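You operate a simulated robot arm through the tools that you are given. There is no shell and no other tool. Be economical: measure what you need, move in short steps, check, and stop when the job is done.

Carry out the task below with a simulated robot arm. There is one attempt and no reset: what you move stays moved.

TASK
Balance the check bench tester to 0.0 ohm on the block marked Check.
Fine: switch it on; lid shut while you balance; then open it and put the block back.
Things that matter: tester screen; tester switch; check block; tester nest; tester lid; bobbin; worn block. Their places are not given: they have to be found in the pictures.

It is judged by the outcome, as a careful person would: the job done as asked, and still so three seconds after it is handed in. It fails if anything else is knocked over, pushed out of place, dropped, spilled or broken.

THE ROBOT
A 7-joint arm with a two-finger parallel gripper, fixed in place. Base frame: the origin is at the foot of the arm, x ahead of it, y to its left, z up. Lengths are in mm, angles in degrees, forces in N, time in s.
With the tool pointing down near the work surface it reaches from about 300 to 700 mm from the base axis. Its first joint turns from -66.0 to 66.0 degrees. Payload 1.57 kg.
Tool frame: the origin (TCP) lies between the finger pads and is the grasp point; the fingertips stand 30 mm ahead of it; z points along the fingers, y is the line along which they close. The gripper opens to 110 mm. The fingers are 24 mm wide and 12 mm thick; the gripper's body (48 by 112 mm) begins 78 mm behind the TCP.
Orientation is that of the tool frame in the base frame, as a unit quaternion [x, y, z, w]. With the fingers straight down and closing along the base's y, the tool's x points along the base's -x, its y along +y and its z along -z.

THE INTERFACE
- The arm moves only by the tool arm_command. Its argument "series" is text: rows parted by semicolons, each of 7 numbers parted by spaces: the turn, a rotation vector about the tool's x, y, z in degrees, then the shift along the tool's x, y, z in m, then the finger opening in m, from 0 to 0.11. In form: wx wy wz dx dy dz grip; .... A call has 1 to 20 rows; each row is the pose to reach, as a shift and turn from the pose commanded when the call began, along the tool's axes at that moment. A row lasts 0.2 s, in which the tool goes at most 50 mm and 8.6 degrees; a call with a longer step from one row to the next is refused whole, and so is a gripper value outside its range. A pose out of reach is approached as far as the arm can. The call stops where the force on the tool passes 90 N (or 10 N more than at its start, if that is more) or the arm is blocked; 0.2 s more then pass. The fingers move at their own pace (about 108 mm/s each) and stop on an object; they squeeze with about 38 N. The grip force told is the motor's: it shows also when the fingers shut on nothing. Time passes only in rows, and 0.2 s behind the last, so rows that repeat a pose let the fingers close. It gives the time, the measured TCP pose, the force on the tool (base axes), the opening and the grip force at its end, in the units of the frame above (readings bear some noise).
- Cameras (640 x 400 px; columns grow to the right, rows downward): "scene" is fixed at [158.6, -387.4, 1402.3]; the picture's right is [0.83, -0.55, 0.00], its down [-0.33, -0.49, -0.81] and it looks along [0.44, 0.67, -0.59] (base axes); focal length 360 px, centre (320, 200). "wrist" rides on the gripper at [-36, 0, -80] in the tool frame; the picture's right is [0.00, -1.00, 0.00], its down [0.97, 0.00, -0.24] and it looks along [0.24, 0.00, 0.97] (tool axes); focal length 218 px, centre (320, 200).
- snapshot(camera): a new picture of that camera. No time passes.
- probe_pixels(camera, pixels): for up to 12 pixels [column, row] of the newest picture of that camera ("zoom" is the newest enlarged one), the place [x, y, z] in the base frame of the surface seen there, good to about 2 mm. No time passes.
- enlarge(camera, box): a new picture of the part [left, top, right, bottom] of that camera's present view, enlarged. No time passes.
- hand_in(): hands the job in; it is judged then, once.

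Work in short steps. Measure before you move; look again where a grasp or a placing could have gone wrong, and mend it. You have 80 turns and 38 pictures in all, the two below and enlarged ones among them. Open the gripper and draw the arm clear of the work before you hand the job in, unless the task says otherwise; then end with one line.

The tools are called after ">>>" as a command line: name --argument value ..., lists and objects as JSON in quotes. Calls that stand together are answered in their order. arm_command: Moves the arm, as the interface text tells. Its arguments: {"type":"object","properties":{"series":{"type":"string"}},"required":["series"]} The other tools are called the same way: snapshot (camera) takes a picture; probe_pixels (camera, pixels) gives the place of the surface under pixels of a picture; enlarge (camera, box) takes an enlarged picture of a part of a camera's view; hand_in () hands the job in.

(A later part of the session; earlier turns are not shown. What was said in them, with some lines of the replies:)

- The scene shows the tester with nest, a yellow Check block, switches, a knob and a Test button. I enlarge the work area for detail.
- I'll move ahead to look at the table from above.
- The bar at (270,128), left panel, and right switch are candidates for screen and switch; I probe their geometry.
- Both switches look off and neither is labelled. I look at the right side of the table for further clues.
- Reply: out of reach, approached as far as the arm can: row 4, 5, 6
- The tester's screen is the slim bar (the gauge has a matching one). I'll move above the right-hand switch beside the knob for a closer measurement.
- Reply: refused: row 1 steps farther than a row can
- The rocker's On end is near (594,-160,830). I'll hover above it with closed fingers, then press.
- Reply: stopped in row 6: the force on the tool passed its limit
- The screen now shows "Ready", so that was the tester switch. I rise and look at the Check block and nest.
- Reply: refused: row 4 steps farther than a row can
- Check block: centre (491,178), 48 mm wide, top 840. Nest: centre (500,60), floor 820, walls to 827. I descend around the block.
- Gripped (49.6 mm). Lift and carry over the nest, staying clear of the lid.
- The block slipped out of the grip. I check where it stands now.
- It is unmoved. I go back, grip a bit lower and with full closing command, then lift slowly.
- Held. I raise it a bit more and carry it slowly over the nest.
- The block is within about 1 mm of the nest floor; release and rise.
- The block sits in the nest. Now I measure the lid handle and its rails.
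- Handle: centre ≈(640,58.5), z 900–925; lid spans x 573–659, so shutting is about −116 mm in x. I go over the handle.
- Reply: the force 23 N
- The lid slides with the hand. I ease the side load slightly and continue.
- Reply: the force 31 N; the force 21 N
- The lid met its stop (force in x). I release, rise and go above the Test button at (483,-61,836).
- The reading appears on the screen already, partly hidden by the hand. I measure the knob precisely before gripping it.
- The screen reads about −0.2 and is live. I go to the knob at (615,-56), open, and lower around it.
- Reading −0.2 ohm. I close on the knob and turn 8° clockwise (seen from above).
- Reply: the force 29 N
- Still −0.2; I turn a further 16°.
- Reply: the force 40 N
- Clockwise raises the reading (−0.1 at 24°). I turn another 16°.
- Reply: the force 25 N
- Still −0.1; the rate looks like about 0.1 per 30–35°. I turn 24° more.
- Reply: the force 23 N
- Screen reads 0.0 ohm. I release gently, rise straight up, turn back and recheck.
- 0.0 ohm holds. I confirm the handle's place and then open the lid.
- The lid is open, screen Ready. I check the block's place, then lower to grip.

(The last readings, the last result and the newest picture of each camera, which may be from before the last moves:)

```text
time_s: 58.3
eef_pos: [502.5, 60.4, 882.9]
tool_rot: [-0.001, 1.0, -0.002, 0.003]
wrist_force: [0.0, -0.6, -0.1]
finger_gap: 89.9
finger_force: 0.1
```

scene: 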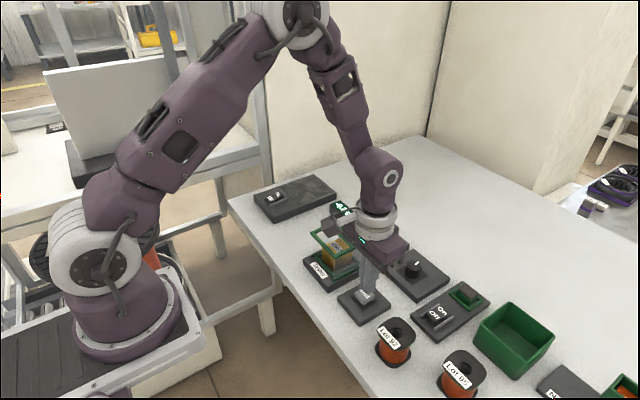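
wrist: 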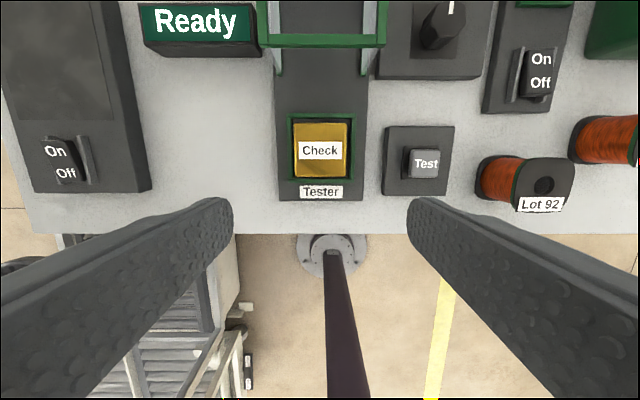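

>>> arm_command --series "0 0 0 0.001 0 0.012 0.09;0 0 0 0.001 0 0.0235 0.09;0 0 0 0.001 0 0.0235 0.09;0 0 0 0.001 0 0.0235 0.05;0 0 0 0.001 0 0.0235 0.02;0 0 0 0.001 0 0.0235 0;0 0 0 0.001 0 0.0235 0;0 0 0 0.001 0 0.0235 0;0 0 0 0.001 0 0.0195 0;0 0 0 0.001 0 0.0155 0;0 0 0 0.001 0 0.0115 0;0 0 0 0.001 0 0.0075 0;0 0 0 0.001 0 0.0035 0;0 0 0 0.001 0 -0.001 0;0 0 0 0.001 0 -0.001 0"

```text
time_s: 61.5
eef_pos: [501.9, 61.6, 885.2]
tool_rot: [0.0, 1.0, -0.002, 0.003]
wrist_force: [0.3, -0.7, -3.0]
finger_gap: 49.6
finger_force: 37.8
```

Held. I carry it back to its original place and lower.

>>> arm_command --series "0 0 0 0.001 0.01 0 0;0 0 0 0.002 0.025 0 0;0 0 0 0.003 0.042 0 0;0 0 0 0.005 0.06 0 0;0 0 0 0.006 0.078 0 0;0 0 0 0.008 0.095 0 0;0 0 0 0.009 0.108 0 0;0 0 0 0.0097 0.1158 0 0;0 0 0 0.0097 0.1158 0 0;0 0 0 0.0097 0.1158 0.01 0;0 0 0 0.0097 0.1158 0.02 0;0 0 0 0.0097 0.1158 0.03 0;0 0 0 0.0097 0.1158 0.037 0;0 0 0 0.0097 0.1158 0.041 0;0 0 0 0.0097 0.1158 0.041 0"

```text
time_s: 64.7
eef_pos: [492.5, 175.3, 843.3]
tool_rot: [0.0, 1.0, -0.002, 0.002]
wrist_force: [0.8, -0.1, -3.2]
finger_gap: 49.6
finger_force: 37.8
```

Still held, about 3–4 mm up. I lower until it touches, with a 2 mm y correction.

>>> arm_command --series "0 0 0 0 0.0015 0.0015 0;0 0 0 0 0.0015 0.0025 0;0 0 0 0 0.0015 0.0035 0;0 0 0 0 0.0015 0.0035 0"

```text
time_s: 65.7
eef_pos: [492.9, 178.6, 840.1]
tool_rot: [0.0, 1.0, -0.002, 0.003]
wrist_force: [0.3, 0.6, -3.0]
finger_gap: 49.5
finger_force: 37.5
```

>>> arm_command --series "0 0 0 0.001 -0.0005 0.0008 0;0 0 0 0.001 -0.0005 0.0016 0;0 0 0 0.001 -0.0005 0.0016 0"

```text
time_s: 66.5
eef_pos: [490.8, 176.4, 840.0]
tool_rot: [-0.001, 1.0, 0.0, 0.004]
wrist_force: [-4.1, 0.6, 14.6]
finger_gap: 49.6
finger_force: 38.3
```

Contact with the table (+14.6 N). I release and draw the arm clear.

>>> arm_command --series "0 0 0 0 0 -0.0006 0;0 0 0 0 0 -0.0006 0.05;0 0 0 0 0 -0.0006 0.06;0 0 0 0 0 -0.0006 0.08;0 0 0 0 0 -0.02 0.09;0 0 0 0 0 -0.06 0.09;0 0 0 0 0 -0.1 0.09;0 0 0 0 0 -0.14 0.09;0 0 0 0 0 -0.18 0.09;0 0 0 0.03 0 -0.21 0.09;0 0 0 0.06 0 -0.24 0.09;0 0 0 0.09 0 -0.27 0.09;0 0 0 0.1 0 -0.28 0.09;0 0 0 0.1 0 -0.28 0.09"

>>> snapshot --camera "scene"

```text
time_s: 69.5
eef_pos: [390.0, 177.5, 1119.5]
tool_rot: [0.0, 1.0, -0.002, 0.004]
wrist_force: [0.3, 1.4, 1.3]
finger_gap: 90.4
finger_force: 0.1
```

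```text
0 pictures are left
```

scene: 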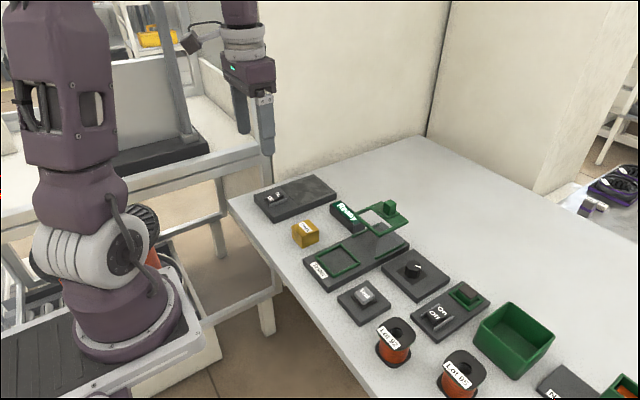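

The Check block is back at (305,233) px, the nest is empty, the lid is open, the tester is on, and everything else is undisturbed. I hand in.

>>> hand_in

```text
The job is handed in.
```

The tester is switched on and was balanced to 0.0 ohm on the Check block with the lid shut; the lid is open again, the block is back in its place, and the job is handed in.
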